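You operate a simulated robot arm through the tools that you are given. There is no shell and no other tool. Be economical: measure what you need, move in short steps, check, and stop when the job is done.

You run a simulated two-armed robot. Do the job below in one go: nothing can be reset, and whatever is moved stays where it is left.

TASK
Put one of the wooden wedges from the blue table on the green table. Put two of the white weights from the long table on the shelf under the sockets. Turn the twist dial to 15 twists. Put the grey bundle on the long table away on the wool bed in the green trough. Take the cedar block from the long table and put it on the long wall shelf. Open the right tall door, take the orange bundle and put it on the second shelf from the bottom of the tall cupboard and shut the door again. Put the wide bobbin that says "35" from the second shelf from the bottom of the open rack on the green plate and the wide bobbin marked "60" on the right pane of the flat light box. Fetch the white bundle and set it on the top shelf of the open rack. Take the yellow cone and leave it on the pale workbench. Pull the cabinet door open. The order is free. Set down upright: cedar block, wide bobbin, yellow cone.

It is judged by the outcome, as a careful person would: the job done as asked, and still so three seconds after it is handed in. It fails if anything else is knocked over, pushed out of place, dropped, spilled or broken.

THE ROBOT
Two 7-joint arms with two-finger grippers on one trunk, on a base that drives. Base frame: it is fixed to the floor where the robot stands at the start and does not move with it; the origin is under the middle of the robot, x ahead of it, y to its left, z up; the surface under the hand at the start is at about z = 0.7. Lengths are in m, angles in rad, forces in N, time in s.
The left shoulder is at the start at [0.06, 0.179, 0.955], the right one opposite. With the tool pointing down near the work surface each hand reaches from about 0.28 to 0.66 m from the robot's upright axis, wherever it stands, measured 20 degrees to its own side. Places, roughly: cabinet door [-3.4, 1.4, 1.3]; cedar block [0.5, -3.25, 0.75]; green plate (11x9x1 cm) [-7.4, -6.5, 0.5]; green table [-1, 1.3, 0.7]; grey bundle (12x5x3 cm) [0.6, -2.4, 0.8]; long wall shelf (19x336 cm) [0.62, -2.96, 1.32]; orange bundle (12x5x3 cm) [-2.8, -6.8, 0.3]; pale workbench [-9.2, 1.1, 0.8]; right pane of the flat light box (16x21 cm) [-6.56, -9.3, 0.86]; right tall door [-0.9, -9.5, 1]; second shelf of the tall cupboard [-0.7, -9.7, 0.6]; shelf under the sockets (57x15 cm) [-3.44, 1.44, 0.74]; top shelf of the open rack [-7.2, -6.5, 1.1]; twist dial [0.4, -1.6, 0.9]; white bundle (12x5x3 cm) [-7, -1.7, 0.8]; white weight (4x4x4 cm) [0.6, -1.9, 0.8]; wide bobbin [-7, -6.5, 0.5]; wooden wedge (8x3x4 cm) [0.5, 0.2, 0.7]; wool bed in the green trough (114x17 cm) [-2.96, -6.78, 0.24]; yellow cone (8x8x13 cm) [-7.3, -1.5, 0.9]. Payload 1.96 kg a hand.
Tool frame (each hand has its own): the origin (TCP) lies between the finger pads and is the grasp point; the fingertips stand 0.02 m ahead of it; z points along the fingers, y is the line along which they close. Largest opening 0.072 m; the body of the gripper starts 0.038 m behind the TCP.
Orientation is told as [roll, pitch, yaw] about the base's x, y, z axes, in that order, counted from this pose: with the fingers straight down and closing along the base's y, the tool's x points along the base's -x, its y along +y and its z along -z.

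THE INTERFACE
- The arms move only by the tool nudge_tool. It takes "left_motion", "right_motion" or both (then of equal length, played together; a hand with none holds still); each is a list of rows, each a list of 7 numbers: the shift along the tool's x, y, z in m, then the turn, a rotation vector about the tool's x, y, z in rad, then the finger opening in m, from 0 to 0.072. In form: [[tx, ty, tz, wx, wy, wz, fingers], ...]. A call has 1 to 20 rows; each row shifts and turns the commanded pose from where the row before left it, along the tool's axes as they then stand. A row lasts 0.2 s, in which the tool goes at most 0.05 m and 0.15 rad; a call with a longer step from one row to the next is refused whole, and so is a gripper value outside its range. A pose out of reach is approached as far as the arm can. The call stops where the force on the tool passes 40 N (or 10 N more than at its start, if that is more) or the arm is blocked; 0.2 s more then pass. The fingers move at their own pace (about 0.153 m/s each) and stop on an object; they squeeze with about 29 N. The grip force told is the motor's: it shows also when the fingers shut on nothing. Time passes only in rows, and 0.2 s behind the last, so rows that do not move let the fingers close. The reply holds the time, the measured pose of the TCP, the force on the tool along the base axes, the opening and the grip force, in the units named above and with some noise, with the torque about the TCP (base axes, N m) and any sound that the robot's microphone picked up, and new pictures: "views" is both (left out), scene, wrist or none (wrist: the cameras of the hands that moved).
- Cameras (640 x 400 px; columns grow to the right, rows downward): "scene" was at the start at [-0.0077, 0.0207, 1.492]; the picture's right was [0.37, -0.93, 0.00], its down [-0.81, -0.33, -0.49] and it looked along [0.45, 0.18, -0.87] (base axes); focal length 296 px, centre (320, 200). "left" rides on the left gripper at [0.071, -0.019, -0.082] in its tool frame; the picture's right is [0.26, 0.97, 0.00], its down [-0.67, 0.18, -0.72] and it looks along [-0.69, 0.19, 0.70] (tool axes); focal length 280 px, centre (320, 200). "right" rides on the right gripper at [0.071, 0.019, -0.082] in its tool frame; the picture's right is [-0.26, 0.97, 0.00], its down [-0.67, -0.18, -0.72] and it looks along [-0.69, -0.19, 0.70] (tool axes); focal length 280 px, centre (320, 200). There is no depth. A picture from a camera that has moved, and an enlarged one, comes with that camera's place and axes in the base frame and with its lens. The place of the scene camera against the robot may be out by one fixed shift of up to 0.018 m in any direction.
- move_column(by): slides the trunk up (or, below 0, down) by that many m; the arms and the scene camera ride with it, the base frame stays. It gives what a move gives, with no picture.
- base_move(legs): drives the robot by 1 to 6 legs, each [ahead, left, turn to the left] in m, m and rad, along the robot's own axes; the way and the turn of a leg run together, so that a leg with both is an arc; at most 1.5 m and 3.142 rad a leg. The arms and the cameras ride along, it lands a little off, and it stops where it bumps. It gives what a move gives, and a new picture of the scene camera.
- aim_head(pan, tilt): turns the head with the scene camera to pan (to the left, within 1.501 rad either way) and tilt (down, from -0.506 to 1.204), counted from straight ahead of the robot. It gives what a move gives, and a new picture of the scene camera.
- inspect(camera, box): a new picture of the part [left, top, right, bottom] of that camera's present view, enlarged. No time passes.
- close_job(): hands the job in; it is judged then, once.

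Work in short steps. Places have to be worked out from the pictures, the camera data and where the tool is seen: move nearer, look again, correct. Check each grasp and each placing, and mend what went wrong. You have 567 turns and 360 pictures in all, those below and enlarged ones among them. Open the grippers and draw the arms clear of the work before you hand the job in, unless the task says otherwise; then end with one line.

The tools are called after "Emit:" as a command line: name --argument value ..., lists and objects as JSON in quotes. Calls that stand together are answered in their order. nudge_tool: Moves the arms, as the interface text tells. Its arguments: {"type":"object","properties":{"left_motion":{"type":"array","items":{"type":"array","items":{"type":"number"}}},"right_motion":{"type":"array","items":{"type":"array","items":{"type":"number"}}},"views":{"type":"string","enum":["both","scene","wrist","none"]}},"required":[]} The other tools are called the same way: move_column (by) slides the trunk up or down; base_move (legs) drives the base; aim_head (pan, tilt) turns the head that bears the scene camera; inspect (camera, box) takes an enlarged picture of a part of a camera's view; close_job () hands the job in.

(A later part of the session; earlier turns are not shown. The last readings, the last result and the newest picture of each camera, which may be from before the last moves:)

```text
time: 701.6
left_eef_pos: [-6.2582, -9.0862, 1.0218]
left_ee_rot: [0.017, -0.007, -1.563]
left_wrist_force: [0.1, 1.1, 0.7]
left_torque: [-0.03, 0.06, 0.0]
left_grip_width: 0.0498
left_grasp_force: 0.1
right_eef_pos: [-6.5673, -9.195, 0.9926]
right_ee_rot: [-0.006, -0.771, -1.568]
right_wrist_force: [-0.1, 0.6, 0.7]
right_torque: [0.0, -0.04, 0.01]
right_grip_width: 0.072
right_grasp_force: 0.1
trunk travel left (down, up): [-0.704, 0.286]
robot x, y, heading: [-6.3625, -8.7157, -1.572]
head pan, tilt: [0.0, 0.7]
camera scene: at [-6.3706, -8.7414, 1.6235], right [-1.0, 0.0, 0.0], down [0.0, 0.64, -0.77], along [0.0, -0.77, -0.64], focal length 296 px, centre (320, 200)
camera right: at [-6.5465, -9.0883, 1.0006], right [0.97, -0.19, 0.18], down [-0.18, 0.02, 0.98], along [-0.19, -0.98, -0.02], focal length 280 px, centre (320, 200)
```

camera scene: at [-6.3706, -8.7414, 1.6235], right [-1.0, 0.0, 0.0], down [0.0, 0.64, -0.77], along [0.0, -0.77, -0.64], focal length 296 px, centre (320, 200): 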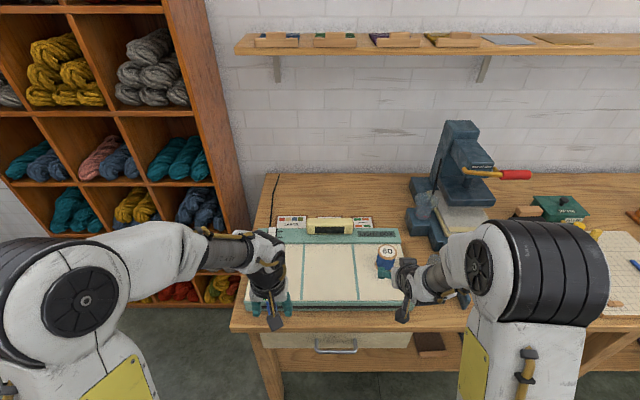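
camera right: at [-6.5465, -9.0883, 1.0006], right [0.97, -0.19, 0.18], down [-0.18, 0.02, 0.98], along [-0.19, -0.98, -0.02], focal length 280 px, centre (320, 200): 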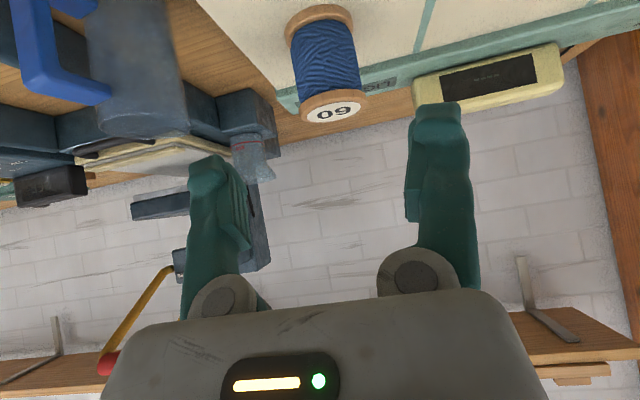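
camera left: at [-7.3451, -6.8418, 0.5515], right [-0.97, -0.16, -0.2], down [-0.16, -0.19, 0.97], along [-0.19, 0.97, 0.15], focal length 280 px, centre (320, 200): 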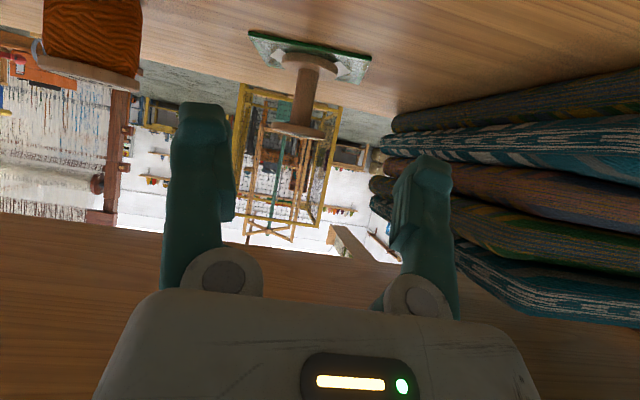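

Both bobbins are placed. Now north for the white bundle and yellow cone: fold the right hand, raise the trunk, and drive round the rack's east end.

Emit:
nudge_tool --right_motion '[[0.01, 0, -0.03, 0, 0.14, 0, 0.05], [0.02, 0, -0.03, 0, 0.14, 0, 0.05], [0.03, 0, 0, 0, 0.14, 0, 0.05], [0.03, 0, 0, 0, 0.14, 0, 0.05], [0.02, 0, 0, 0, 0.14, 0, 0.05], [0, 0, 0, 0, 0.07, 0, 0.05]]' --views "none"

Emit:
move_column --by 0.28

Emit:
base_move --legs '[[-0.5, -0.05, 0], [0, 0, 2.267], [0, 0.7, 0]]'

Emit:
aim_head --pan 0.3 --tilt 0.4

```text
time: 703.0
left_eef_pos: [-6.2583, -9.0877, 1.0198]
left_ee_rot: [0.017, -0.005, -1.561]
left_wrist_force: [-0.8, 0.2, 0.1]
left_torque: [0.02, -0.02, 0.01]
left_grip_width: 0.05
left_grasp_force: 0.1
right_eef_pos: [-6.5673, -9.0626, 0.9893]
right_ee_rot: [-0.005, 0.002, -1.571]
right_wrist_force: [-0.4, 0.3, 0.4]
right_torque: [-0.04, 0.02, -0.01]
right_grip_width: 0.0502
right_grasp_force: 0.2
trunk travel left (down, up): [-0.704, 0.286]
robot x, y, heading: [-6.3587, -8.7135, -1.579]
head pan, tilt: [0.0, 0.7]
```

```text
time: 705.8
left_eef_pos: [-6.2581, -9.0873, 1.3001]
left_ee_rot: [0.018, -0.005, -1.562]
left_wrist_force: [0.1, -0.2, 0.1]
left_torque: [0.0, 0.01, 0.0]
left_grip_width: 0.0501
left_grasp_force: 0.0
right_eef_pos: [-6.5674, -9.0641, 1.2719]
right_ee_rot: [-0.004, -0.001, -1.574]
right_wrist_force: [0.1, 0.1, -0.8]
right_torque: [0.0, -0.01, 0.0]
right_grip_width: 0.0499
right_grasp_force: 0.0
trunk travel left (down, up): [-0.984, 0.006]
robot x, y, heading: [-6.3633, -8.7177, -1.574]
head pan, tilt: [0.0, 0.7]
```

```text
time: 717.6
left_eef_pos: [-6.6526, -7.3703, 1.3007]
left_ee_rot: [0.019, -0.005, 0.714]
left_wrist_force: [0.3, 0.3, -0.4]
left_torque: [-0.01, 0.04, 0.01]
left_grip_width: 0.0498
left_grasp_force: 0.0
right_eef_pos: [-6.4692, -7.6218, 1.2717]
right_ee_rot: [-0.002, -0.001, 0.702]
right_wrist_force: [-0.2, -0.1, -1.2]
right_torque: [0.01, 0.04, -0.02]
right_grip_width: 0.05
right_grasp_force: 0.0
trunk travel left (down, up): [-0.984, 0.006]
robot x, y, heading: [-6.8666, -7.6912, 0.701]
head pan, tilt: [0.0, 0.7]
camera scene: at [-6.8576, -7.6795, 1.9035], right [0.65, -0.76, 0.0], down [-0.49, -0.42, -0.76], along [0.58, 0.49, -0.64], focal length 296 px, centre (320, 200)
```

scene: 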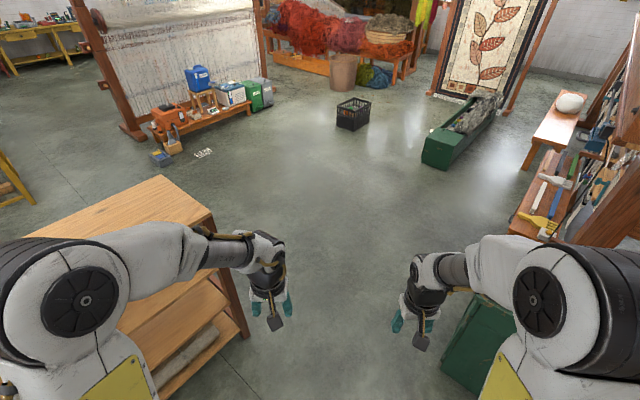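

```text
time: 718.4
left_eef_pos: [-6.6534, -7.3691, 1.3008]
left_ee_rot: [0.017, -0.005, 0.714]
left_wrist_force: [-0.1, 0.3, 1.0]
left_torque: [0.04, -0.03, 0.04]
left_grip_width: 0.0498
left_grasp_force: 0.0
right_eef_pos: [-6.4713, -7.6202, 1.271]
right_ee_rot: [-0.005, -0.001, 0.704]
right_wrist_force: [0.5, -0.5, -0.1]
right_torque: [-0.01, -0.03, 0.03]
right_grip_width: 0.05
right_grasp_force: 0.0
trunk travel left (down, up): [-0.984, 0.006]
robot x, y, heading: [-6.8701, -7.69, 0.704]
head pan, tilt: [0.3, 0.4]
camera scene: at [-6.8741, -7.6546, 1.9302], right [0.84, -0.54, 0.0], down [-0.21, -0.33, -0.92], along [0.5, 0.78, -0.39], focal length 296 px, centre (320, 200)
```

scene: 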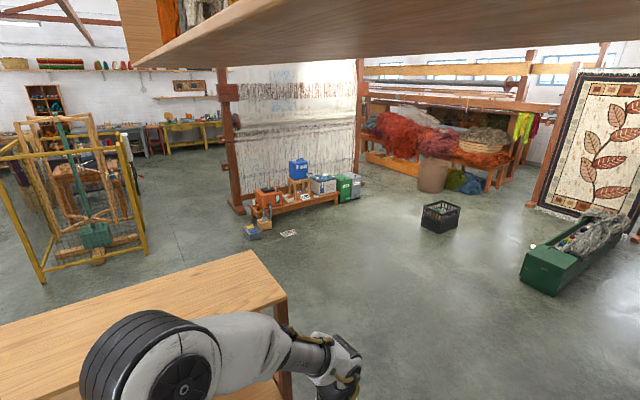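

Path north: between the yellow frame (x<-6.95) and the box bench (x>-5.85). I drive around the rack and up to y≈-4.6.

Emit:
base_move --legs '[[1.0, 0, 0], [0.85, 0, 0], [0, 0, 1.32], [1.3, 0, 0], [0.8, 0, 0], [0, 0, -0.455]]'

Emit:
aim_head --pan 0.0 --tilt 0.4

```text
time: 742.4
left_eef_pos: [-6.4878, -4.27, 1.3005]
left_ee_rot: [0.018, -0.006, 1.604]
left_wrist_force: [0.1, -0.5, 0.1]
left_torque: [-0.01, 0.01, -0.04]
left_grip_width: 0.05
left_grasp_force: 0.0
right_eef_pos: [-6.1769, -4.2847, 1.2713]
right_ee_rot: [-0.005, -0.003, 1.596]
right_wrist_force: [-0.3, 0.4, 0.7]
right_torque: [0.04, -0.02, 0.01]
right_grip_width: 0.05
right_grasp_force: 0.1
trunk travel left (down, up): [-0.984, 0.006]
robot x, y, heading: [-6.372, -4.642, 1.592]
head pan, tilt: [0.3, 0.4]
camera scene: at [-6.4097, -4.6151, 1.9303], right [0.95, 0.32, 0.0], down [0.12, -0.37, -0.92], along [-0.29, 0.87, -0.39], focal length 296 px, centre (320, 200)
```

scene: 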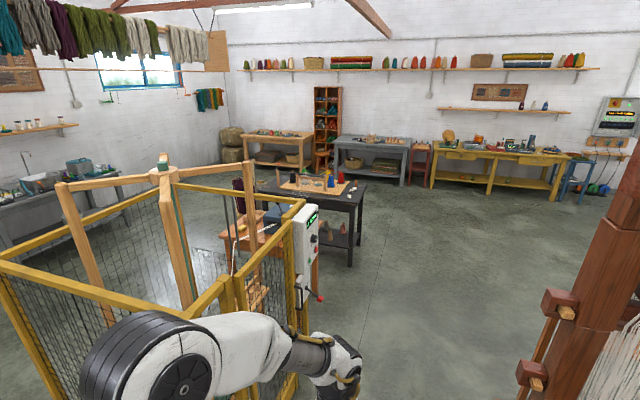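

```text
time: 743.2
left_eef_pos: [-6.4849, -4.2691, 1.301]
left_ee_rot: [0.019, -0.005, 1.604]
left_wrist_force: [0.0, 0.5, 0.4]
left_torque: [0.02, -0.01, 0.0]
left_grip_width: 0.05
left_grasp_force: 0.1
right_eef_pos: [-6.1759, -4.2861, 1.2719]
right_ee_rot: [-0.003, -0.002, 1.595]
right_wrist_force: [0.1, 0.0, 0.5]
right_torque: [0.03, 0.03, -0.01]
right_grip_width: 0.0501
right_grasp_force: 0.0
trunk travel left (down, up): [-0.984, 0.006]
robot x, y, heading: [-6.3741, -4.6393, 1.594]
head pan, tilt: [0.0, 0.4]
camera scene: at [-6.3816, -4.6101, 1.9303], right [1.0, 0.02, 0.0], down [0.01, -0.39, -0.92], along [-0.02, 0.92, -0.39], focal length 296 px, centre (320, 200)
```

scene: 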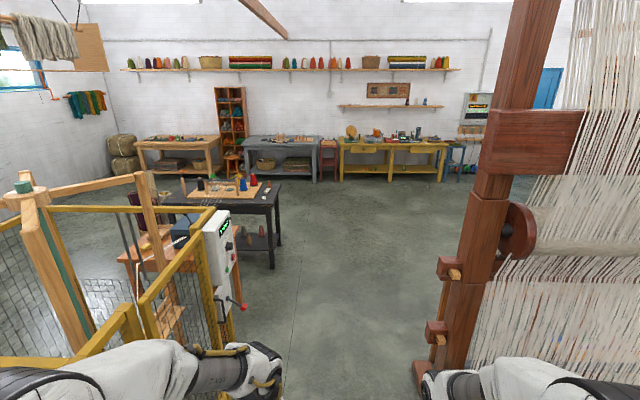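

The passage is ~1.03 m between the control box and loom pegs; I extend both arms forward/down so the elbows come in, then drive through at x≈-6.27.

Emit:
nudge_tool --left_motion '[[-0.02, 0, 0.04, 0, 0, 0, 0.05], [-0.03, 0, 0.035, 0, 0, 0, 0.05], [-0.03, 0, 0.035, 0, 0, 0, 0.05], [-0.03, 0, 0.035, 0, 0, 0, 0.05], [-0.04, 0, 0.02, 0, 0, 0, 0.05], [-0.04, 0, 0.02, 0, 0, 0, 0.05]]' --right_motion '[[-0.02, 0, 0.04, 0, 0, 0, 0.05], [-0.03, 0, 0.035, 0, 0, 0, 0.05], [-0.03, 0, 0.035, 0, 0, 0, 0.05], [-0.03, 0, 0.035, 0, 0, 0, 0.05], [-0.04, 0, 0.02, 0, 0, 0, 0.05], [-0.04, 0, 0.02, 0, 0, 0, 0.05]]' --views "scene"

```text
time: 744.6
left_eef_pos: [-6.4946, -4.0761, 1.115]
left_ee_rot: [0.02, -0.003, 1.603]
left_wrist_force: [0.0, 0.8, 0.0]
left_torque: [-0.02, 0.02, 0.03]
left_grip_width: 0.0501
left_grasp_force: 0.1
right_eef_pos: [-6.1803, -4.0937, 1.0854]
right_ee_rot: [-0.003, 0.003, 1.595]
right_wrist_force: [-0.3, 0.7, -0.1]
right_torque: [-0.03, 0.01, -0.02]
right_grip_width: 0.0503
right_grasp_force: 0.1
trunk travel left (down, up): [-0.984, 0.006]
robot x, y, heading: [-6.3732, -4.6443, 1.593]
head pan, tilt: [0.0, 0.4]
camera scene: at [-6.381, -4.6065, 1.9303], right [1.0, 0.02, 0.0], down [0.01, -0.39, -0.92], along [-0.02, 0.92, -0.39], focal length 296 px, centre (320, 200)
```

scene: 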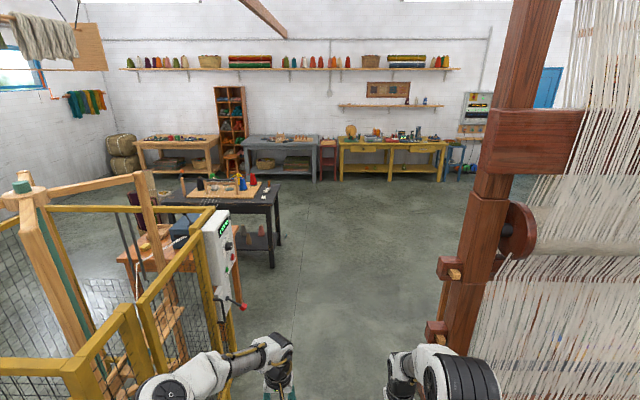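

Elbows are in. Drive north through the passage to y≈-2.4.

Emit:
base_move --legs '[[0.2, -0.11, -0.023], [1.3, 0, 0], [0.75, 0, 0]]'

Emit:
aim_head --pan 0.9 --tilt 0.6

```text
time: 756.1
left_eef_pos: [-6.368, -1.8296, 1.1165]
left_ee_rot: [0.018, -0.008, 1.587]
left_wrist_force: [-0.1, -0.8, -0.6]
left_torque: [0.0, 0.01, 0.01]
left_grip_width: 0.0501
left_grasp_force: 0.1
right_eef_pos: [-6.0526, -1.852, 1.0851]
right_ee_rot: [-0.003, -0.001, 1.58]
right_wrist_force: [-0.1, 0.8, 0.5]
right_torque: [-0.02, 0.0, 0.0]
right_grip_width: 0.05
right_grasp_force: 0.0
trunk travel left (down, up): [-0.984, 0.006]
robot x, y, heading: [-6.252, -2.3887, 1.575]
head pan, tilt: [0.0, 0.4]
camera scene: at [-6.2632, -2.3639, 1.9304], right [1.0, 0.01, 0.0], down [0.0, -0.39, -0.92], along [-0.01, 0.92, -0.39], focal length 296 px, centre (320, 200)
```

scene: 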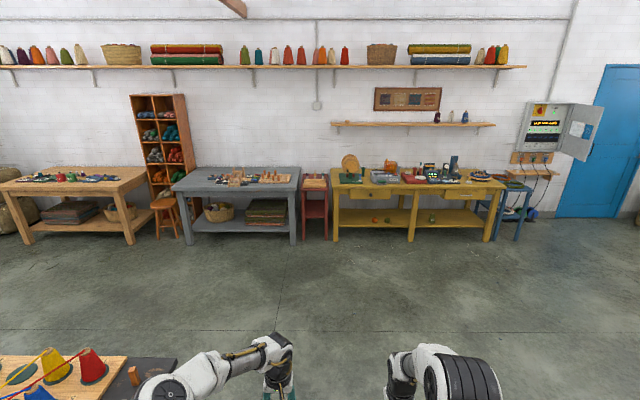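

```text
time: 757.3
left_eef_pos: [-6.3678, -1.8282, 1.116]
left_ee_rot: [0.018, -0.006, 1.589]
left_wrist_force: [0.7, -1.2, 1.0]
left_torque: [-0.01, 0.0, -0.01]
left_grip_width: 0.05
left_grasp_force: 0.1
right_eef_pos: [-6.0534, -1.8513, 1.0856]
right_ee_rot: [-0.006, -0.002, 1.58]
right_wrist_force: [0.7, 0.7, -0.8]
right_torque: [-0.01, 0.0, 0.01]
right_grip_width: 0.0499
right_grasp_force: 0.0
trunk travel left (down, up): [-0.984, 0.006]
robot x, y, heading: [-6.2561, -2.3926, 1.576]
head pan, tilt: [0.901, 0.6]
camera scene: at [-6.3322, -2.4009, 1.9121], right [0.62, 0.79, 0.0], down [0.44, -0.35, -0.83], along [-0.65, 0.51, -0.56], focal length 296 px, centre (320, 200)
```

scene: 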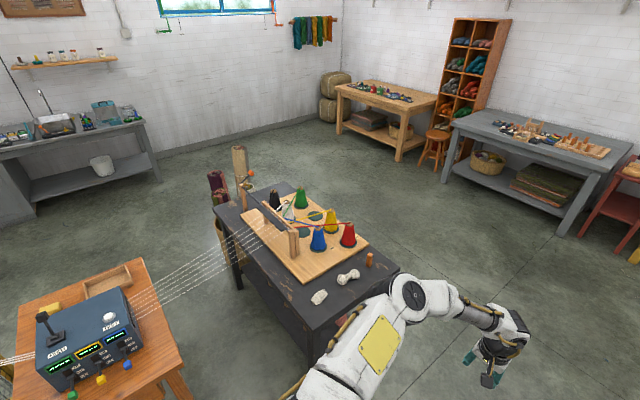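

I see the creel table: yellow cone and white bundle. Zoom.

Emit:
inspect --camera "scene" --box '[230, 170, 410, 310]'

```text
2.86 times, centred on (320, 240) of scene
camera zoom: at [-6.3322, -2.4009, 1.9121], right [0.62, 0.79, 0.0], down [0.44, -0.35, -0.83], along [-0.65, 0.51, -0.56], focal length 845 px, centre (320, 86)
```

zoom: 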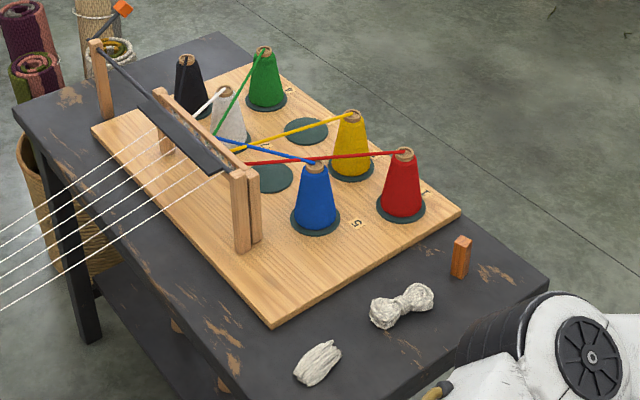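

Yellow cone base ≈[-7.334,-1.535], white bundle ≈[-7.015,-1.69]; both reachable from the table's north side facing south. I drive around there.

Emit:
base_move --legs '[[1.0, 0, 0], [0.7, 0, 0], [0, 0, 3.14], [0, -0.9, 0]]'

Emit:
move_column --by -0.25

Emit:
aim_head --pan 0.0 --tilt 0.75

```text
time: 777.5
left_eef_pos: [-7.0628, -1.2481, 1.1146]
left_ee_rot: [0.017, -0.006, -1.563]
left_wrist_force: [0.0, 0.4, 0.3]
left_torque: [-0.04, -0.02, 0.0]
left_grip_width: 0.0499
left_grasp_force: 0.0
right_eef_pos: [-7.379, -1.2246, 1.0861]
right_ee_rot: [-0.005, -0.003, -1.57]
right_wrist_force: [-0.4, -0.6, -0.5]
right_torque: [0.04, -0.01, -0.02]
right_grip_width: 0.0502
right_grasp_force: 0.0
trunk travel left (down, up): [-0.984, 0.006]
robot x, y, heading: [-7.1726, -0.6819, -1.575]
head pan, tilt: [0.901, 0.6]
camera scene: at [-7.1111, -0.6855, 1.9121], right [-0.62, -0.78, 0.0], down [-0.44, 0.35, -0.82], along [0.65, -0.51, -0.57], focal length 296 px, centre (320, 200)
```

scene: 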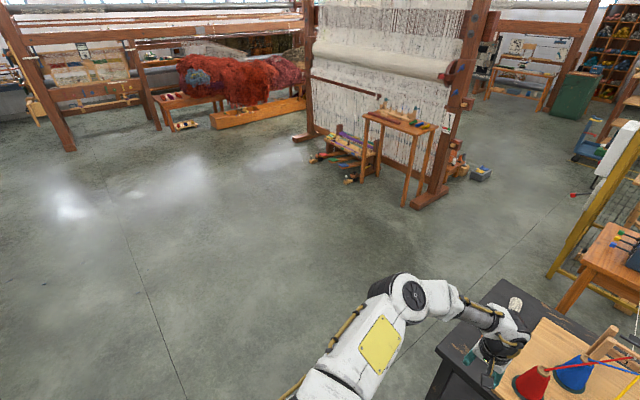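

```text
time: 780.1
left_eef_pos: [-7.0643, -1.2493, 0.8655]
left_ee_rot: [0.017, -0.006, -1.56]
left_wrist_force: [-0.1, 0.6, 0.5]
left_torque: [-0.01, -0.06, 0.01]
left_grip_width: 0.05
left_grasp_force: 0.1
right_eef_pos: [-7.3791, -1.2236, 0.8353]
right_ee_rot: [-0.005, -0.002, -1.57]
right_wrist_force: [-0.2, -0.4, -1.5]
right_torque: [-0.04, 0.01, -0.02]
right_grip_width: 0.0502
right_grasp_force: 0.1
trunk travel left (down, up): [-0.734, 0.256]
robot x, y, heading: [-7.1721, -0.6886, -1.568]
head pan, tilt: [0.901, 0.6]
```

```text
time: 781.3
left_eef_pos: [-7.0636, -1.2486, 0.8658]
left_ee_rot: [0.018, -0.005, -1.562]
left_wrist_force: [-0.3, -0.2, 0.1]
left_torque: [-0.01, -0.01, -0.02]
left_grip_width: 0.05
left_grasp_force: 0.1
right_eef_pos: [-7.3805, -1.2255, 0.8356]
right_ee_rot: [-0.004, 0.0, -1.571]
right_wrist_force: [0.2, 0.0, -0.4]
right_torque: [0.02, 0.0, 0.03]
right_grip_width: 0.0499
right_grasp_force: 0.0
trunk travel left (down, up): [-0.734, 0.256]
robot x, y, heading: [-7.169, -0.6881, -1.571]
head pan, tilt: [0.0, 0.75]
camera scene: at [-7.1813, -0.7133, 1.6492], right [-1.0, 0.0, 0.0], down [0.0, 0.68, -0.73], along [0.0, -0.73, -0.68], focal length 296 px, centre (320, 200)
```

scene: 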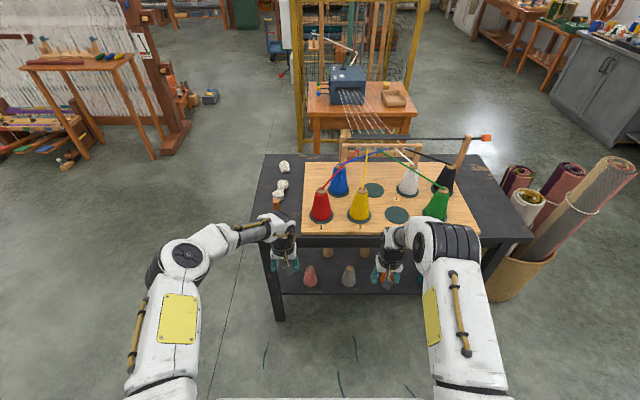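

Good view from the north. Raise and retract both hands, then approach the table.

Emit:
nudge_tool --right_motion '[[0.03, 0, -0.035, 0, 0, 0, 0.072], [0.03, 0, -0.035, 0, 0, 0, 0.072], [0.03, 0, -0.035, 0, 0, 0, 0.072], [0.03, 0.015, -0.035, 0, 0, 0, 0.072], [0.03, 0.015, -0.03, 0, 0, 0, 0.072]]' --left_motion '[[0.03, 0.01, -0.02, -0.017, 0, 0, 0.072], [0.03, 0.01, -0.02, 0, 0, 0, 0.072], [0.03, 0.01, -0.02, 0, 0, 0, 0.072], [0.03, 0.01, -0.02, 0, 0, 0, 0.072], [0.03, 0, -0.02, 0, 0, 0, 0.072]]' --views "none"

Emit:
base_move --legs '[[0.34, 0, 0]]'

Emit:
nudge_tool --right_motion '[[-0.03, 0, 0, 0, 0, 0, 0.072], [-0.03, 0, 0.0, 0, 0, 0, 0.072]]' --views "both"

```text
time: 782.5
left_eef_pos: [-7.03, -1.0944, 0.9675]
left_ee_rot: [0.035, -0.009, -1.562]
left_wrist_force: [-0.1, 0.0, 0.3]
left_torque: [-0.02, 0.02, 0.01]
left_grip_width: 0.0718
left_grasp_force: 0.1
right_eef_pos: [-7.3471, -1.0724, 1.005]
right_ee_rot: [-0.004, -0.004, -1.57]
right_wrist_force: [0.4, -0.2, 0.0]
right_torque: [0.01, -0.01, 0.04]
right_grip_width: 0.0723
right_grasp_force: 0.0
trunk travel left (down, up): [-0.734, 0.256]
robot x, y, heading: [-7.1746, -0.6887, -1.574]
head pan, tilt: [0.0, 0.75]
```

```text
time: 784.8
left_eef_pos: [-7.027, -1.4398, 0.9651]
left_ee_rot: [0.037, -0.005, -1.556]
left_wrist_force: [-0.1, -1.0, 0.7]
left_torque: [-0.01, 0.01, 0.0]
left_grip_width: 0.0719
left_grasp_force: 0.0
right_eef_pos: [-7.3462, -1.4195, 1.0034]
right_ee_rot: [-0.003, -0.004, -1.569]
right_wrist_force: [-0.1, 0.3, 0.1]
right_torque: [0.03, -0.03, -0.02]
right_grip_width: 0.0717
right_grasp_force: 0.0
trunk travel left (down, up): [-0.734, 0.256]
robot x, y, heading: [-7.1725, -1.0343, -1.566]
head pan, tilt: [0.0, 0.75]
camera scene: at [-7.1814, -1.0575, 1.6492], right [-1.0, 0.0, 0.0], down [0.0, 0.68, -0.73], along [0.0, -0.73, -0.68], focal length 296 px, centre (320, 200)
```

scene: 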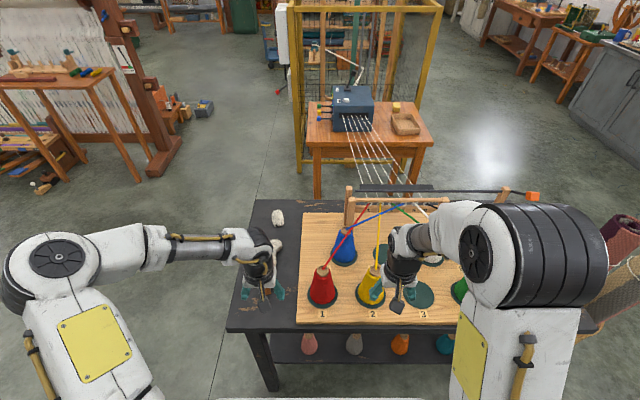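

```text
time: 785.4
left_eef_pos: [-7.0277, -1.4403, 0.9667]
left_ee_rot: [0.034, -0.005, -1.557]
left_wrist_force: [0.5, 0.2, -0.1]
left_torque: [0.0, 0.03, 0.02]
left_grip_width: 0.0719
left_grasp_force: 0.1
right_eef_pos: [-7.3458, -1.4812, 1.003]
right_ee_rot: [-0.004, 0.001, -1.567]
right_wrist_force: [0.1, -0.9, 1.3]
right_torque: [0.02, -0.02, 0.0]
right_grip_width: 0.0719
right_grasp_force: 0.0
trunk travel left (down, up): [-0.734, 0.256]
robot x, y, heading: [-7.1755, -1.0315, -1.568]
head pan, tilt: [0.0, 0.75]
camera scene: at [-7.1815, -1.0593, 1.6492], right [-1.0, 0.0, 0.0], down [0.0, 0.68, -0.73], along [0.0, -0.73, -0.68], focal length 296 px, centre (320, 200)
camera right: at [-7.3251, -1.4104, 1.0838], right [0.97, -0.26, 0.0], down [-0.18, -0.68, 0.72], along [-0.19, -0.69, -0.7], focal length 280 px, centre (320, 200)
```

scene: 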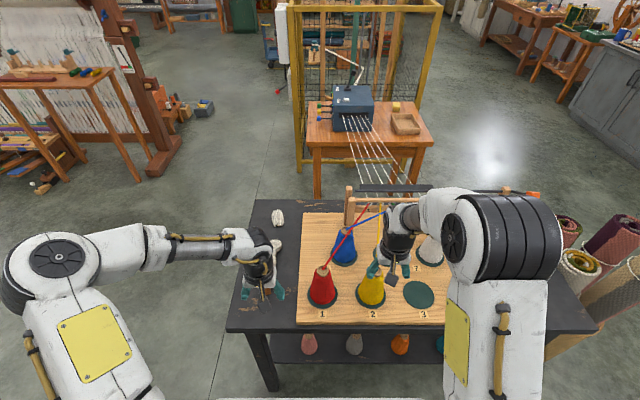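
right: 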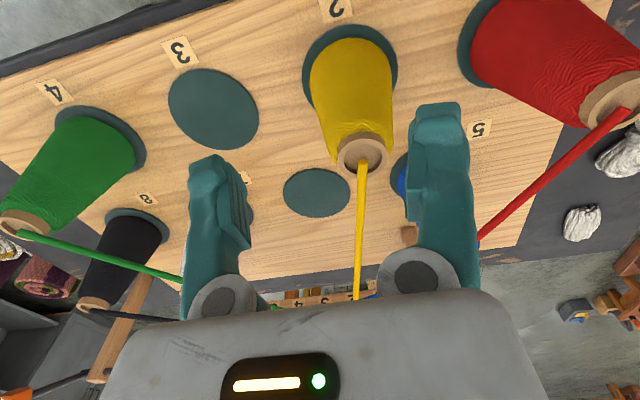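

Cone axis ≈[-7.326,-1.522], top z≈0.93. Move over and descend around its upper half.

Emit:
nudge_tool --right_motion '[[-0.04, 0.02, 0, 0, 0, 0, 0.072], [0, 0, 0.035, 0, 0, 0, 0.072]]' --views "wrist"

```text
time: 786.0
left_eef_pos: [-7.0284, -1.4407, 0.9671]
left_ee_rot: [0.032, -0.004, -1.557]
left_wrist_force: [0.2, 0.1, 0.3]
left_torque: [0.01, 0.01, -0.04]
left_grip_width: 0.0718
left_grasp_force: 0.0
right_eef_pos: [-7.3253, -1.5205, 0.9672]
right_ee_rot: [-0.004, -0.003, -1.568]
right_wrist_force: [0.5, -0.1, 0.9]
right_torque: [-0.03, -0.06, 0.0]
right_grip_width: 0.0721
right_grasp_force: 0.0
trunk travel left (down, up): [-0.734, 0.256]
robot x, y, heading: [-7.1726, -1.0295, -1.57]
head pan, tilt: [0.0, 0.75]
camera right: at [-7.305, -1.4506, 1.0484], right [0.97, -0.26, 0.0], down [-0.18, -0.67, 0.72], along [-0.19, -0.69, -0.7], focal length 280 px, centre (320, 200)
```

right: 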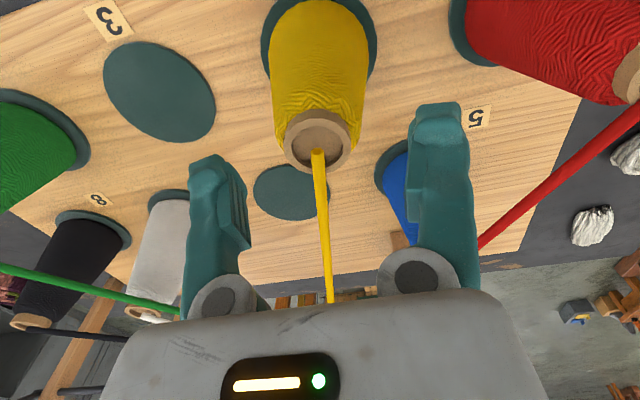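

Aligned. Descend and grip.

Emit:
nudge_tool --right_motion '[[-0.004, -0.001, 0.035, 0, 0, 0, 0.072], [0, 0, 0.037, 0, 0, 0, 0.072], [0, 0, 0, 0, 0, 0, 0], [0, 0, 0, 0, 0, 0, 0], [0, 0, 0, 0, 0, 0, 0]]' --views "wrist"

```text
time: 787.2
left_eef_pos: [-7.028, -1.4396, 0.9663]
left_ee_rot: [0.036, -0.008, -1.556]
left_wrist_force: [0.4, -0.1, 0.1]
left_torque: [-0.02, -0.02, -0.01]
left_grip_width: 0.0719
left_grasp_force: 0.0
right_eef_pos: [-7.3264, -1.523, 0.896]
right_ee_rot: [-0.004, 0.0, -1.569]
right_wrist_force: [-2.1, -0.3, 7.4]
right_torque: [-0.04, -0.05, 0.01]
right_grip_width: 0.0543
right_grasp_force: 29.5
trunk travel left (down, up): [-0.734, 0.256]
robot x, y, heading: [-7.173, -1.0236, -1.571]
head pan, tilt: [0.0, 0.75]
camera right: at [-7.3064, -1.4528, 0.9772], right [0.97, -0.26, 0.0], down [-0.18, -0.67, 0.72], along [-0.19, -0.69, -0.7], focal length 280 px, centre (320, 200)
```

right: 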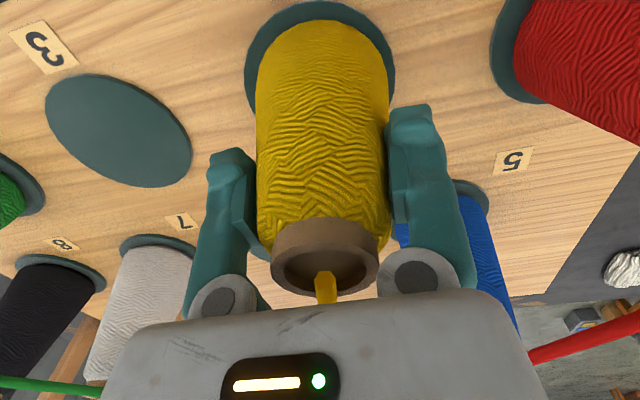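

Gripped. Lift slowly and check.

Emit:
nudge_tool --right_motion '[[0, 0, -0.02, 0, 0, 0, 0], [0, 0, -0.03, 0, 0, 0, 0], [0, 0, -0.04, 0, 0, 0, 0], [0, 0, -0.04, 0, 0, 0, 0]]' --views "both"

```text
time: 788.2
left_eef_pos: [-7.027, -1.4408, 0.9663]
left_ee_rot: [0.034, -0.007, -1.558]
left_wrist_force: [0.2, 0.3, -0.3]
left_torque: [-0.04, -0.01, 0.0]
left_grip_width: 0.072
left_grasp_force: 0.0
right_eef_pos: [-7.3244, -1.5224, 1.0292]
right_ee_rot: [-0.002, -0.002, -1.569]
right_wrist_force: [0.0, -0.8, -2.7]
right_torque: [0.03, -0.01, 0.0]
right_grip_width: 0.0542
right_grasp_force: 28.8
trunk travel left (down, up): [-0.734, 0.256]
robot x, y, heading: [-7.1739, -1.0296, -1.566]
head pan, tilt: [0.0, 0.75]
camera scene: at [-7.1812, -1.0564, 1.6492], right [-1.0, 0.0, 0.0], down [0.0, 0.68, -0.73], along [0.0, -0.73, -0.68], focal length 296 px, centre (320, 200)
camera right: at [-7.3042, -1.4523, 1.1092], right [0.97, -0.26, 0.0], down [-0.18, -0.67, 0.72], along [-0.19, -0.69, -0.7], focal length 280 px, centre (320, 200)
```

scene: 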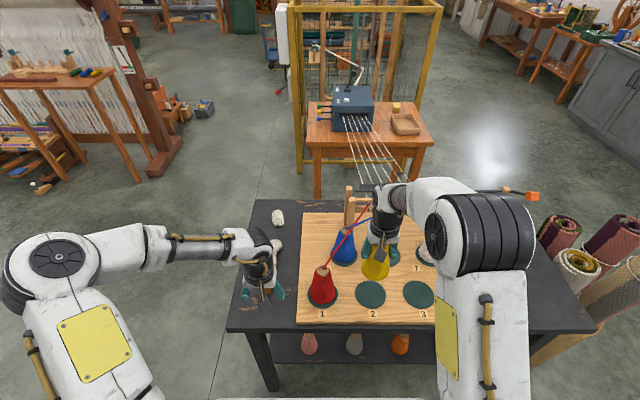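
right: 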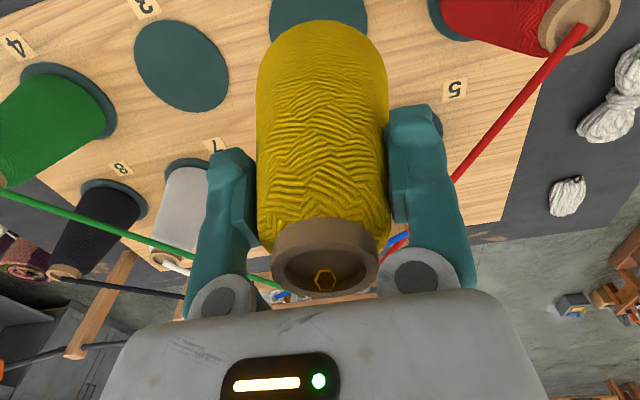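

Cone is free and held. Retract it a bit, and take the white bundle with the left hand: step closer, yaw the hand to match.

Emit:
nudge_tool --right_motion '[[0.045, 0, 0, 0, 0, 0, 0], [0.045, 0, 0, 0, 0, 0, 0], [0.045, 0, 0, 0, 0, 0, 0], [0.02, 0, 0, 0, 0, 0, 0]]' --left_motion '[[-0.03, 0.005, 0, 0, 0, 0.13, 0.072], [-0.03, 0.005, 0, 0, 0, 0.13, 0.072], [-0.03, 0.0, 0, 0, 0, 0.12, 0.072], [0, 0, 0, 0, 0, 0, 0.072]]' --views "none"

Emit:
base_move --legs '[[0.05, 0, 0]]'

Emit:
nudge_tool --left_motion '[[-0.03, 0.0, 0.03, 0, 0, 0, 0.072], [-0.03, 0, 0.03, 0, 0, 0, 0.072]]' --views "wrist"

```text
time: 789.2
left_eef_pos: [-7.0283, -1.5271, 0.9685]
left_ee_rot: [0.035, 0.007, -1.938]
left_wrist_force: [0.1, 0.2, -0.6]
left_torque: [-0.02, -0.01, -0.02]
left_grip_width: 0.0721
left_grasp_force: 0.0
right_eef_pos: [-7.3273, -1.3654, 1.0256]
right_ee_rot: [-0.004, -0.003, -1.567]
right_wrist_force: [0.0, 0.4, -2.1]
right_torque: [0.0, 0.0, 0.01]
right_grip_width: 0.054
right_grasp_force: 28.6
trunk travel left (down, up): [-0.734, 0.256]
robot x, y, heading: [-7.1718, -1.0288, -1.565]
head pan, tilt: [0.0, 0.75]
```

```text
time: 790.1
left_eef_pos: [-7.0282, -1.5772, 0.9674]
left_ee_rot: [0.036, 0.007, -1.938]
left_wrist_force: [-0.9, 0.0, -0.9]
left_torque: [-0.01, 0.06, -0.02]
left_grip_width: 0.0722
left_grasp_force: 0.0
right_eef_pos: [-7.3282, -1.4168, 1.0263]
right_ee_rot: [-0.002, -0.002, -1.567]
right_wrist_force: [0.6, -0.1, -2.8]
right_torque: [-0.01, 0.05, 0.02]
right_grip_width: 0.0539
right_grasp_force: 29.0
trunk travel left (down, up): [-0.734, 0.256]
robot x, y, heading: [-7.1694, -1.0783, -1.568]
head pan, tilt: [0.0, 0.75]
camera scene: at [-7.1815, -1.1055, 1.6493], right [-1.0, 0.0, 0.0], down [0.0, 0.68, -0.73], along [0.0, -0.73, -0.68], focal length 296 px, centre (320, 200)
```

scene: 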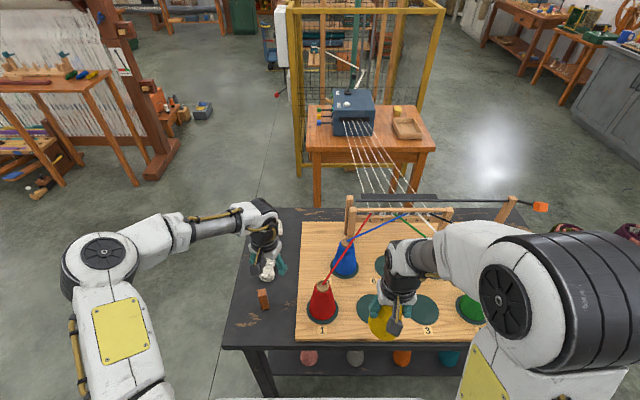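

```text
time: 790.7
left_eef_pos: [-7.0461, -1.6358, 0.908]
left_ee_rot: [0.035, 0.01, -1.937]
left_wrist_force: [-1.2, 0.0, 0.1]
left_torque: [0.02, -0.03, 0.0]
left_grip_width: 0.0719
left_grasp_force: 0.0
right_eef_pos: [-7.3283, -1.4191, 1.0254]
right_ee_rot: [-0.005, 0.002, -1.566]
right_wrist_force: [-0.5, -0.3, -2.5]
right_torque: [0.03, 0.02, 0.01]
right_grip_width: 0.0541
right_grasp_force: 28.8
trunk travel left (down, up): [-0.734, 0.256]
robot x, y, heading: [-7.171, -1.0773, -1.573]
head pan, tilt: [0.0, 0.75]
camera left: at [-7.0422, -1.562, 0.9884], right [0.99, -0.1, 0.04], down [-0.1, -0.69, 0.71], along [-0.05, -0.71, -0.7], focal length 280 px, centre (320, 200)
```

left: 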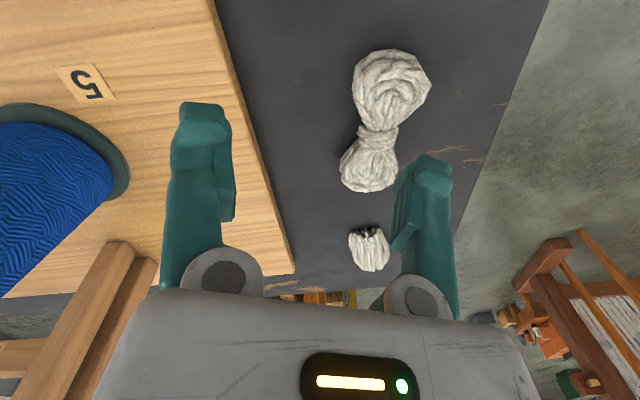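

Bundle waist at [-7.003,-1.690], nearly along y. Correct yaw and centre above it.

Emit:
nudge_tool --left_motion '[[0, 0, 0, 0, 0, -0.115, 0.072], [0, 0, 0, 0, 0, -0.115, 0.072], [-0.024, 0.025, 0, 0, 0, 0, 0.072], [-0.0235, 0.025, 0.02, 0, 0, 0, 0.072]]' --views "wrist"

```text
time: 791.7
left_eef_pos: [-7.0039, -1.6923, 0.8899]
left_ee_rot: [0.034, 0.0, -1.709]
left_wrist_force: [-0.3, 0.7, -0.3]
left_torque: [0.02, 0.01, 0.01]
left_grip_width: 0.0719
left_grasp_force: 0.1
right_eef_pos: [-7.329, -1.4192, 1.0253]
right_ee_rot: [-0.004, 0.001, -1.568]
right_wrist_force: [0.8, 0.5, -2.1]
right_torque: [0.02, 0.02, 0.03]
right_grip_width: 0.0541
right_grasp_force: 29.4
trunk travel left (down, up): [-0.734, 0.256]
robot x, y, heading: [-7.1721, -1.08, -1.565]
head pan, tilt: [0.0, 0.75]
camera left: at [-7.0157, -1.6196, 0.9707], right [0.99, 0.13, 0.03], down [0.06, -0.69, 0.72], along [0.12, -0.71, -0.69], focal length 280 px, centre (320, 200)
```

left: 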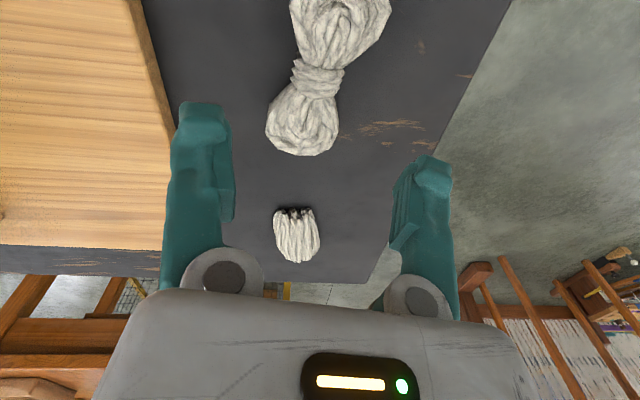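

Aligned. Descend and grip.

Emit:
nudge_tool --left_motion '[[0, 0, 0.035, 0, 0, 0, 0.072], [0, 0, 0.035, 0, 0, 0, 0.072], [0, 0, 0.005, 0, 0, 0, 0.072], [0, 0, 0, 0, 0, 0, 0], [0, 0, 0, 0, 0, 0, 0], [0, 0, 0, 0, 0, 0, 0]]' --views "wrist"

```text
time: 793.1
left_eef_pos: [-7.0019, -1.6898, 0.8144]
left_ee_rot: [0.035, -0.001, -1.709]
left_wrist_force: [0.4, 0.4, -0.9]
left_torque: [0.02, 0.02, 0.0]
left_grip_width: 0.0488
left_grasp_force: 28.6
right_eef_pos: [-7.3281, -1.4164, 1.0243]
right_ee_rot: [-0.003, -0.001, -1.567]
right_wrist_force: [-0.2, 0.4, -2.0]
right_torque: [0.01, 0.0, -0.02]
right_grip_width: 0.0541
right_grasp_force: 29.5
trunk travel left (down, up): [-0.734, 0.256]
robot x, y, heading: [-7.1751, -1.0784, -1.572]
head pan, tilt: [0.0, 0.75]
camera left: at [-7.0138, -1.6174, 0.8952], right [0.99, 0.13, 0.03], down [0.06, -0.69, 0.72], along [0.12, -0.71, -0.69], focal length 280 px, centre (320, 200)
```

left: 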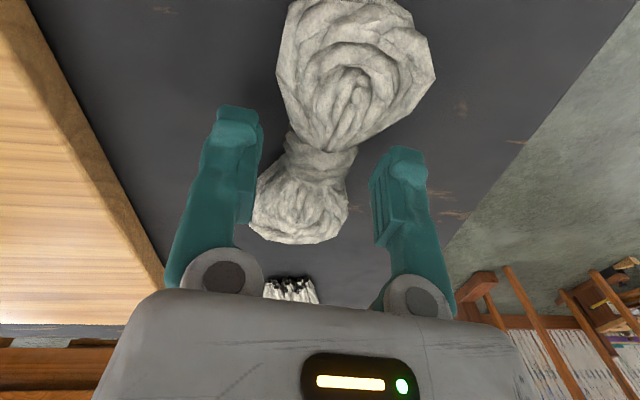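

Gripped. Lift both, retract and back away from the table.

Emit:
nudge_tool --left_motion '[[0, 0, -0.04, 0, 0, 0, 0], [0, 0, -0.045, 0, 0, 0, 0], [0, 0, -0.045, 0, 0, 0, 0], [0.045, 0, 0, 0, 0, 0, 0], [0.045, 0, 0, 0, 0, 0, 0], [0.045, 0, 0, 0, 0, 0, 0], [0.04, 0, 0, 0, 0, 0, 0]]' --views "none"

Emit:
base_move --legs '[[-0.5, 0, 0], [0, 0, -2.6]]'

Emit:
aim_head --pan 0.0 --tilt 0.5

```text
time: 794.7
left_eef_pos: [-6.9793, -1.5138, 0.9448]
left_ee_rot: [0.035, -0.002, -1.706]
left_wrist_force: [-0.5, 0.3, 0.2]
left_torque: [0.0, -0.01, -0.04]
left_grip_width: 0.0485
left_grasp_force: 29.0
right_eef_pos: [-7.3281, -1.4154, 1.0254]
right_ee_rot: [-0.005, -0.001, -1.567]
right_wrist_force: [0.2, -0.1, -1.3]
right_torque: [-0.03, 0.01, -0.01]
right_grip_width: 0.0539
right_grasp_force: 29.2
trunk travel left (down, up): [-0.734, 0.256]
robot x, y, heading: [-7.1755, -1.0809, -1.568]
head pan, tilt: [0.0, 0.75]
```

```text
time: 803.9
left_eef_pos: [-7.5551, -0.2904, 0.9448]
left_ee_rot: [0.035, 0.001, 1.946]
left_wrist_force: [0.2, 0.4, -0.1]
left_torque: [0.03, 0.02, 0.03]
left_grip_width: 0.0483
left_grasp_force: 29.0
right_eef_pos: [-7.2045, -0.2058, 1.0254]
right_ee_rot: [-0.003, 0.0, 2.084]
right_wrist_force: [-0.6, -0.6, -1.6]
right_torque: [0.01, 0.03, 0.0]
right_grip_width: 0.0536
right_grasp_force: 29.3
trunk travel left (down, up): [-0.734, 0.256]
robot x, y, heading: [-7.1757, -0.5762, 2.08]
head pan, tilt: [0.0, 0.75]
camera scene: at [-7.1952, -0.5604, 1.6492], right [0.87, 0.49, 0.0], down [0.33, -0.59, -0.73], along [-0.36, 0.64, -0.68], focal length 296 px, centre (320, 200)
```

scene: 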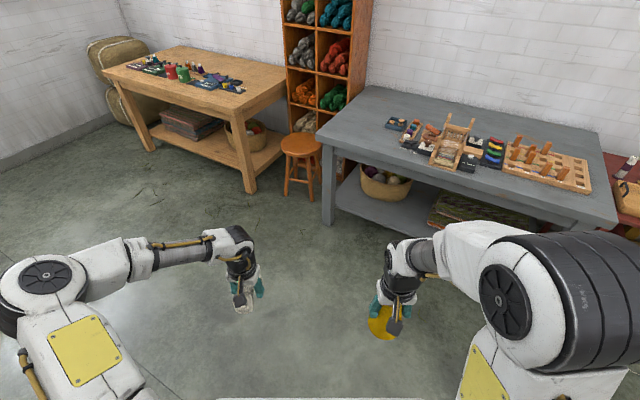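

```text
time: 804.6
left_eef_pos: [-7.555, -0.2924, 0.945]
left_ee_rot: [0.034, 0.002, 1.943]
left_wrist_force: [-0.6, -0.3, -0.7]
left_torque: [0.02, -0.01, 0.0]
left_grip_width: 0.0485
left_grasp_force: 28.9
right_eef_pos: [-7.2045, -0.2073, 1.0259]
right_ee_rot: [-0.003, 0.001, 2.083]
right_wrist_force: [0.1, 0.2, -2.4]
right_torque: [0.01, 0.02, 0.02]
right_grip_width: 0.0537
right_grasp_force: 29.1
trunk travel left (down, up): [-0.734, 0.256]
robot x, y, heading: [-7.1747, -0.5766, 2.081]
head pan, tilt: [0.0, 0.499]
camera scene: at [-7.1991, -0.5534, 1.6711], right [0.87, 0.49, 0.0], down [0.23, -0.42, -0.88], along [-0.43, 0.77, -0.48], focal length 296 px, centre (320, 200)
```

scene: 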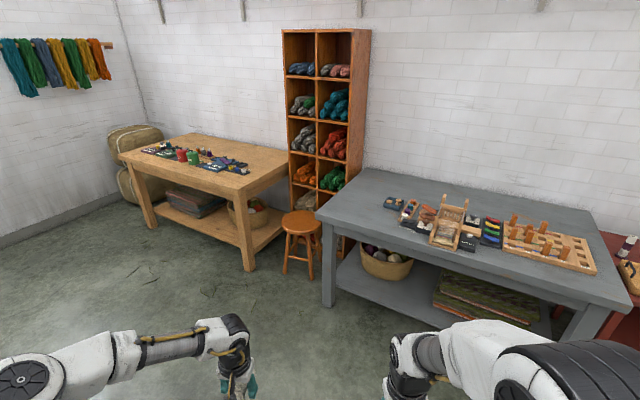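

Pale workbench: x -9.85…-8.5, y 0.72…1.33, its right-front part is free. I drive there facing north to set the cone at ≈[-8.64,0.9].

Emit:
base_move --legs '[[0, 0, -0.51], [0.2, 1.45, 0], [0.1, 0.2, 0], [0.45, 0, 0]]'

Emit:
aim_head --pan 0.0 --tilt 0.75

```text
time: 816.9
left_eef_pos: [-9.0315, 0.5789, 0.9457]
left_ee_rot: [0.034, 0.001, 1.463]
left_wrist_force: [0.3, -0.2, 0.2]
left_torque: [-0.02, -0.06, 0.02]
left_grip_width: 0.0484
left_grasp_force: 29.0
right_eef_pos: [-8.6804, 0.4925, 1.0262]
right_ee_rot: [-0.005, -0.002, 1.604]
right_wrist_force: [-0.1, 0.3, -2.3]
right_torque: [-0.03, -0.01, 0.0]
right_grip_width: 0.053
right_grasp_force: 29.3
trunk travel left (down, up): [-0.734, 0.256]
robot x, y, heading: [-8.8255, 0.1519, 1.606]
head pan, tilt: [0.0, 0.499]
camera scene: at [-8.8354, 0.1777, 1.6712], right [1.0, 0.03, 0.0], down [0.01, -0.48, -0.88], along [-0.03, 0.88, -0.48], focal length 296 px, centre (320, 200)
```

scene: 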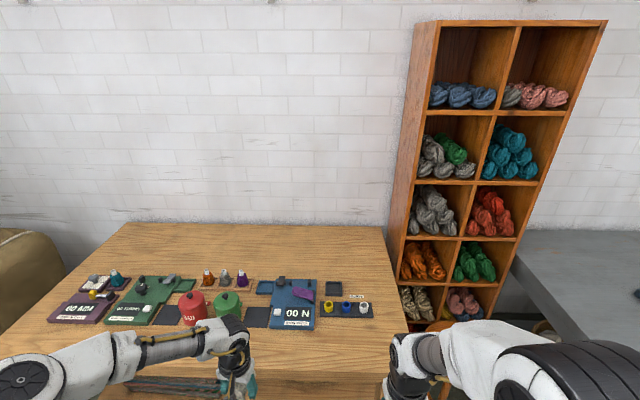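

```text
time: 817.6
left_eef_pos: [-9.0305, 0.5788, 0.9449]
left_ee_rot: [0.036, 0.0, 1.461]
left_wrist_force: [0.3, 0.1, -0.1]
left_torque: [-0.03, -0.01, -0.02]
left_grip_width: 0.0485
left_grasp_force: 28.6
right_eef_pos: [-8.6796, 0.4921, 1.0249]
right_ee_rot: [-0.004, 0.001, 1.604]
right_wrist_force: [0.4, -0.3, -2.0]
right_torque: [-0.02, 0.01, 0.02]
right_grip_width: 0.0534
right_grasp_force: 28.9
trunk travel left (down, up): [-0.734, 0.256]
robot x, y, heading: [-8.8272, 0.1524, 1.606]
head pan, tilt: [0.0, 0.75]
camera scene: at [-8.8351, 0.1695, 1.6493], right [1.0, 0.03, 0.0], down [0.02, -0.68, -0.73], along [-0.02, 0.73, -0.68], focal length 296 px, centre (320, 200)
```

scene: 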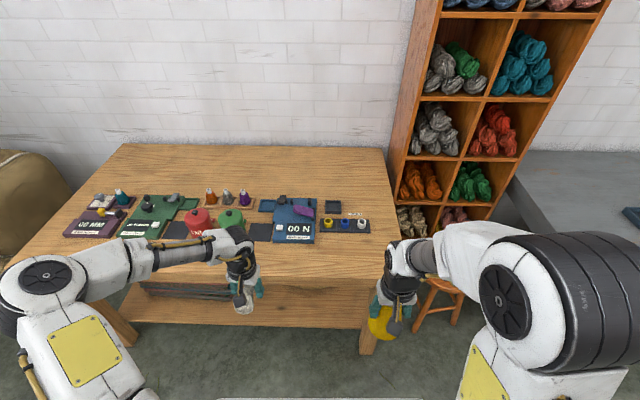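

Free front strip y≈0.705–0.865; target [-8.70,0.785]. Step closer and move the cone over it.

Emit:
base_move --legs '[[0.1, 0, -0.035]]'

Emit:
nudge_tool --right_motion '[[-0.04, 0, 0, 0, 0, 0, 0], [-0.045, 0.0, 0, 0, 0, 0, 0], [-0.045, 0.0, 0.02, 0, 0, 0, 0], [-0.045, 0, 0.03, 0, 0, 0, 0], [-0.0, 0, 0.03, 0, 0, 0, 0]]' --views "both"

```text
time: 818.8
left_eef_pos: [-9.0158, 0.6851, 0.9457]
left_ee_rot: [0.034, -0.002, 1.428]
left_wrist_force: [0.0, 0.7, -0.3]
left_torque: [-0.02, -0.01, -0.03]
left_grip_width: 0.0485
left_grasp_force: 29.1
right_eef_pos: [-8.6683, 0.5868, 1.0261]
right_ee_rot: [-0.004, -0.002, 1.568]
right_wrist_force: [1.2, 0.1, -2.3]
right_torque: [-0.03, 0.0, 0.05]
right_grip_width: 0.0535
right_grasp_force: 29.0
trunk travel left (down, up): [-0.734, 0.256]
robot x, y, heading: [-8.8297, 0.2504, 1.567]
head pan, tilt: [0.0, 0.75]
camera scene: at [-8.8356, 0.2696, 1.6492], right [1.0, -0.01, 0.0], down [0.0, -0.68, -0.73], along [0.0, 0.73, -0.68], focal length 296 px, centre (320, 200)
```

scene: 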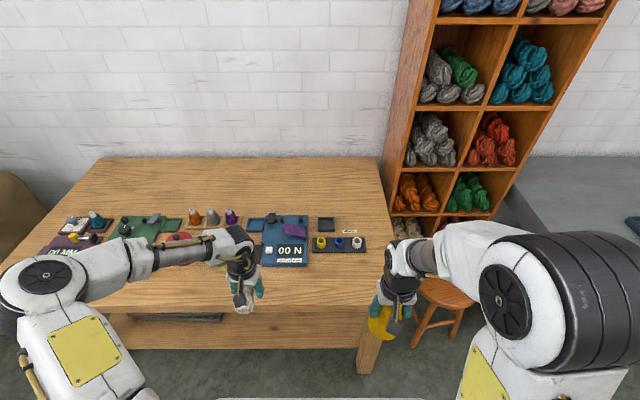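

```text
refused: row 4 steps farther than a row can; nothing moved
```

Emit:
nudge_tool --right_motion '[[-0.04, 0.008, 0, 0, 0, 0, 0], [-0.04, 0.008, 0, 0, 0, 0, 0], [-0.04, 0.008, 0.02, 0, 0, 0, 0], [-0.04, 0.008, 0.02, 0, 0, 0, 0], [-0.038, 0, 0.025, 0, 0, 0, 0], [0, 0, 0.03, 0, 0, 0, 0]]' --views "both"

```text
time: 820.2
left_eef_pos: [-9.0159, 0.6858, 0.9459]
left_ee_rot: [0.034, 0.0, 1.427]
left_wrist_force: [0.7, 0.5, 0.0]
left_torque: [0.03, 0.0, 0.03]
left_grip_width: 0.0484
left_grasp_force: 29.0
right_eef_pos: [-8.7009, 0.7837, 0.9309]
right_ee_rot: [-0.003, -0.002, 1.568]
right_wrist_force: [0.3, 0.2, -1.7]
right_torque: [-0.03, 0.05, 0.01]
right_grip_width: 0.0533
right_grasp_force: 29.1
trunk travel left (down, up): [-0.734, 0.256]
robot x, y, heading: [-8.8257, 0.2445, 1.568]
head pan, tilt: [0.0, 0.75]
camera scene: at [-8.8356, 0.2692, 1.6493], right [1.0, -0.01, 0.0], down [0.0, -0.68, -0.73], along [0.0, 0.73, -0.68], focal length 296 px, centre (320, 200)
camera right: at [-8.7193, 0.7116, 1.0108], right [-0.96, 0.27, 0.0], down [0.18, 0.67, 0.72], along [0.19, 0.69, -0.7], focal length 280 px, centre (320, 200)
```

scene: 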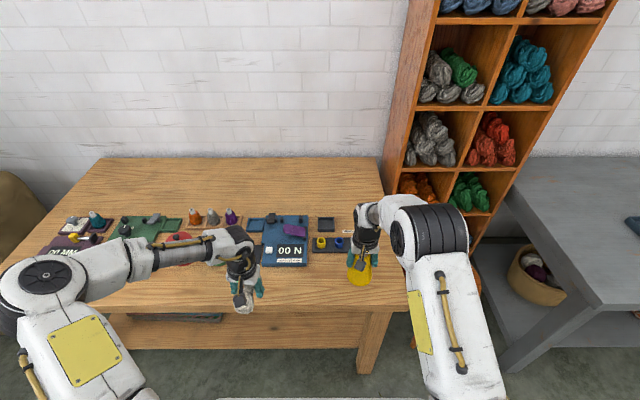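
right: 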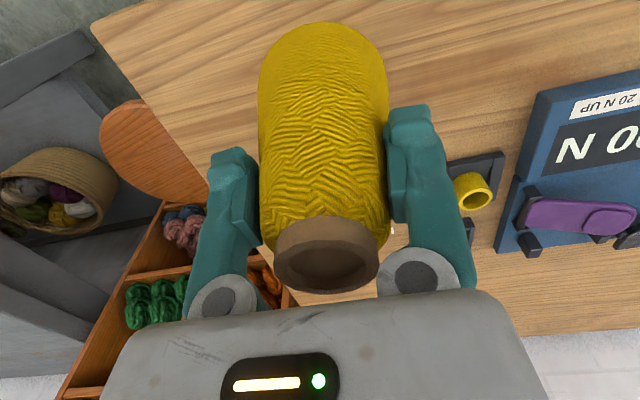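

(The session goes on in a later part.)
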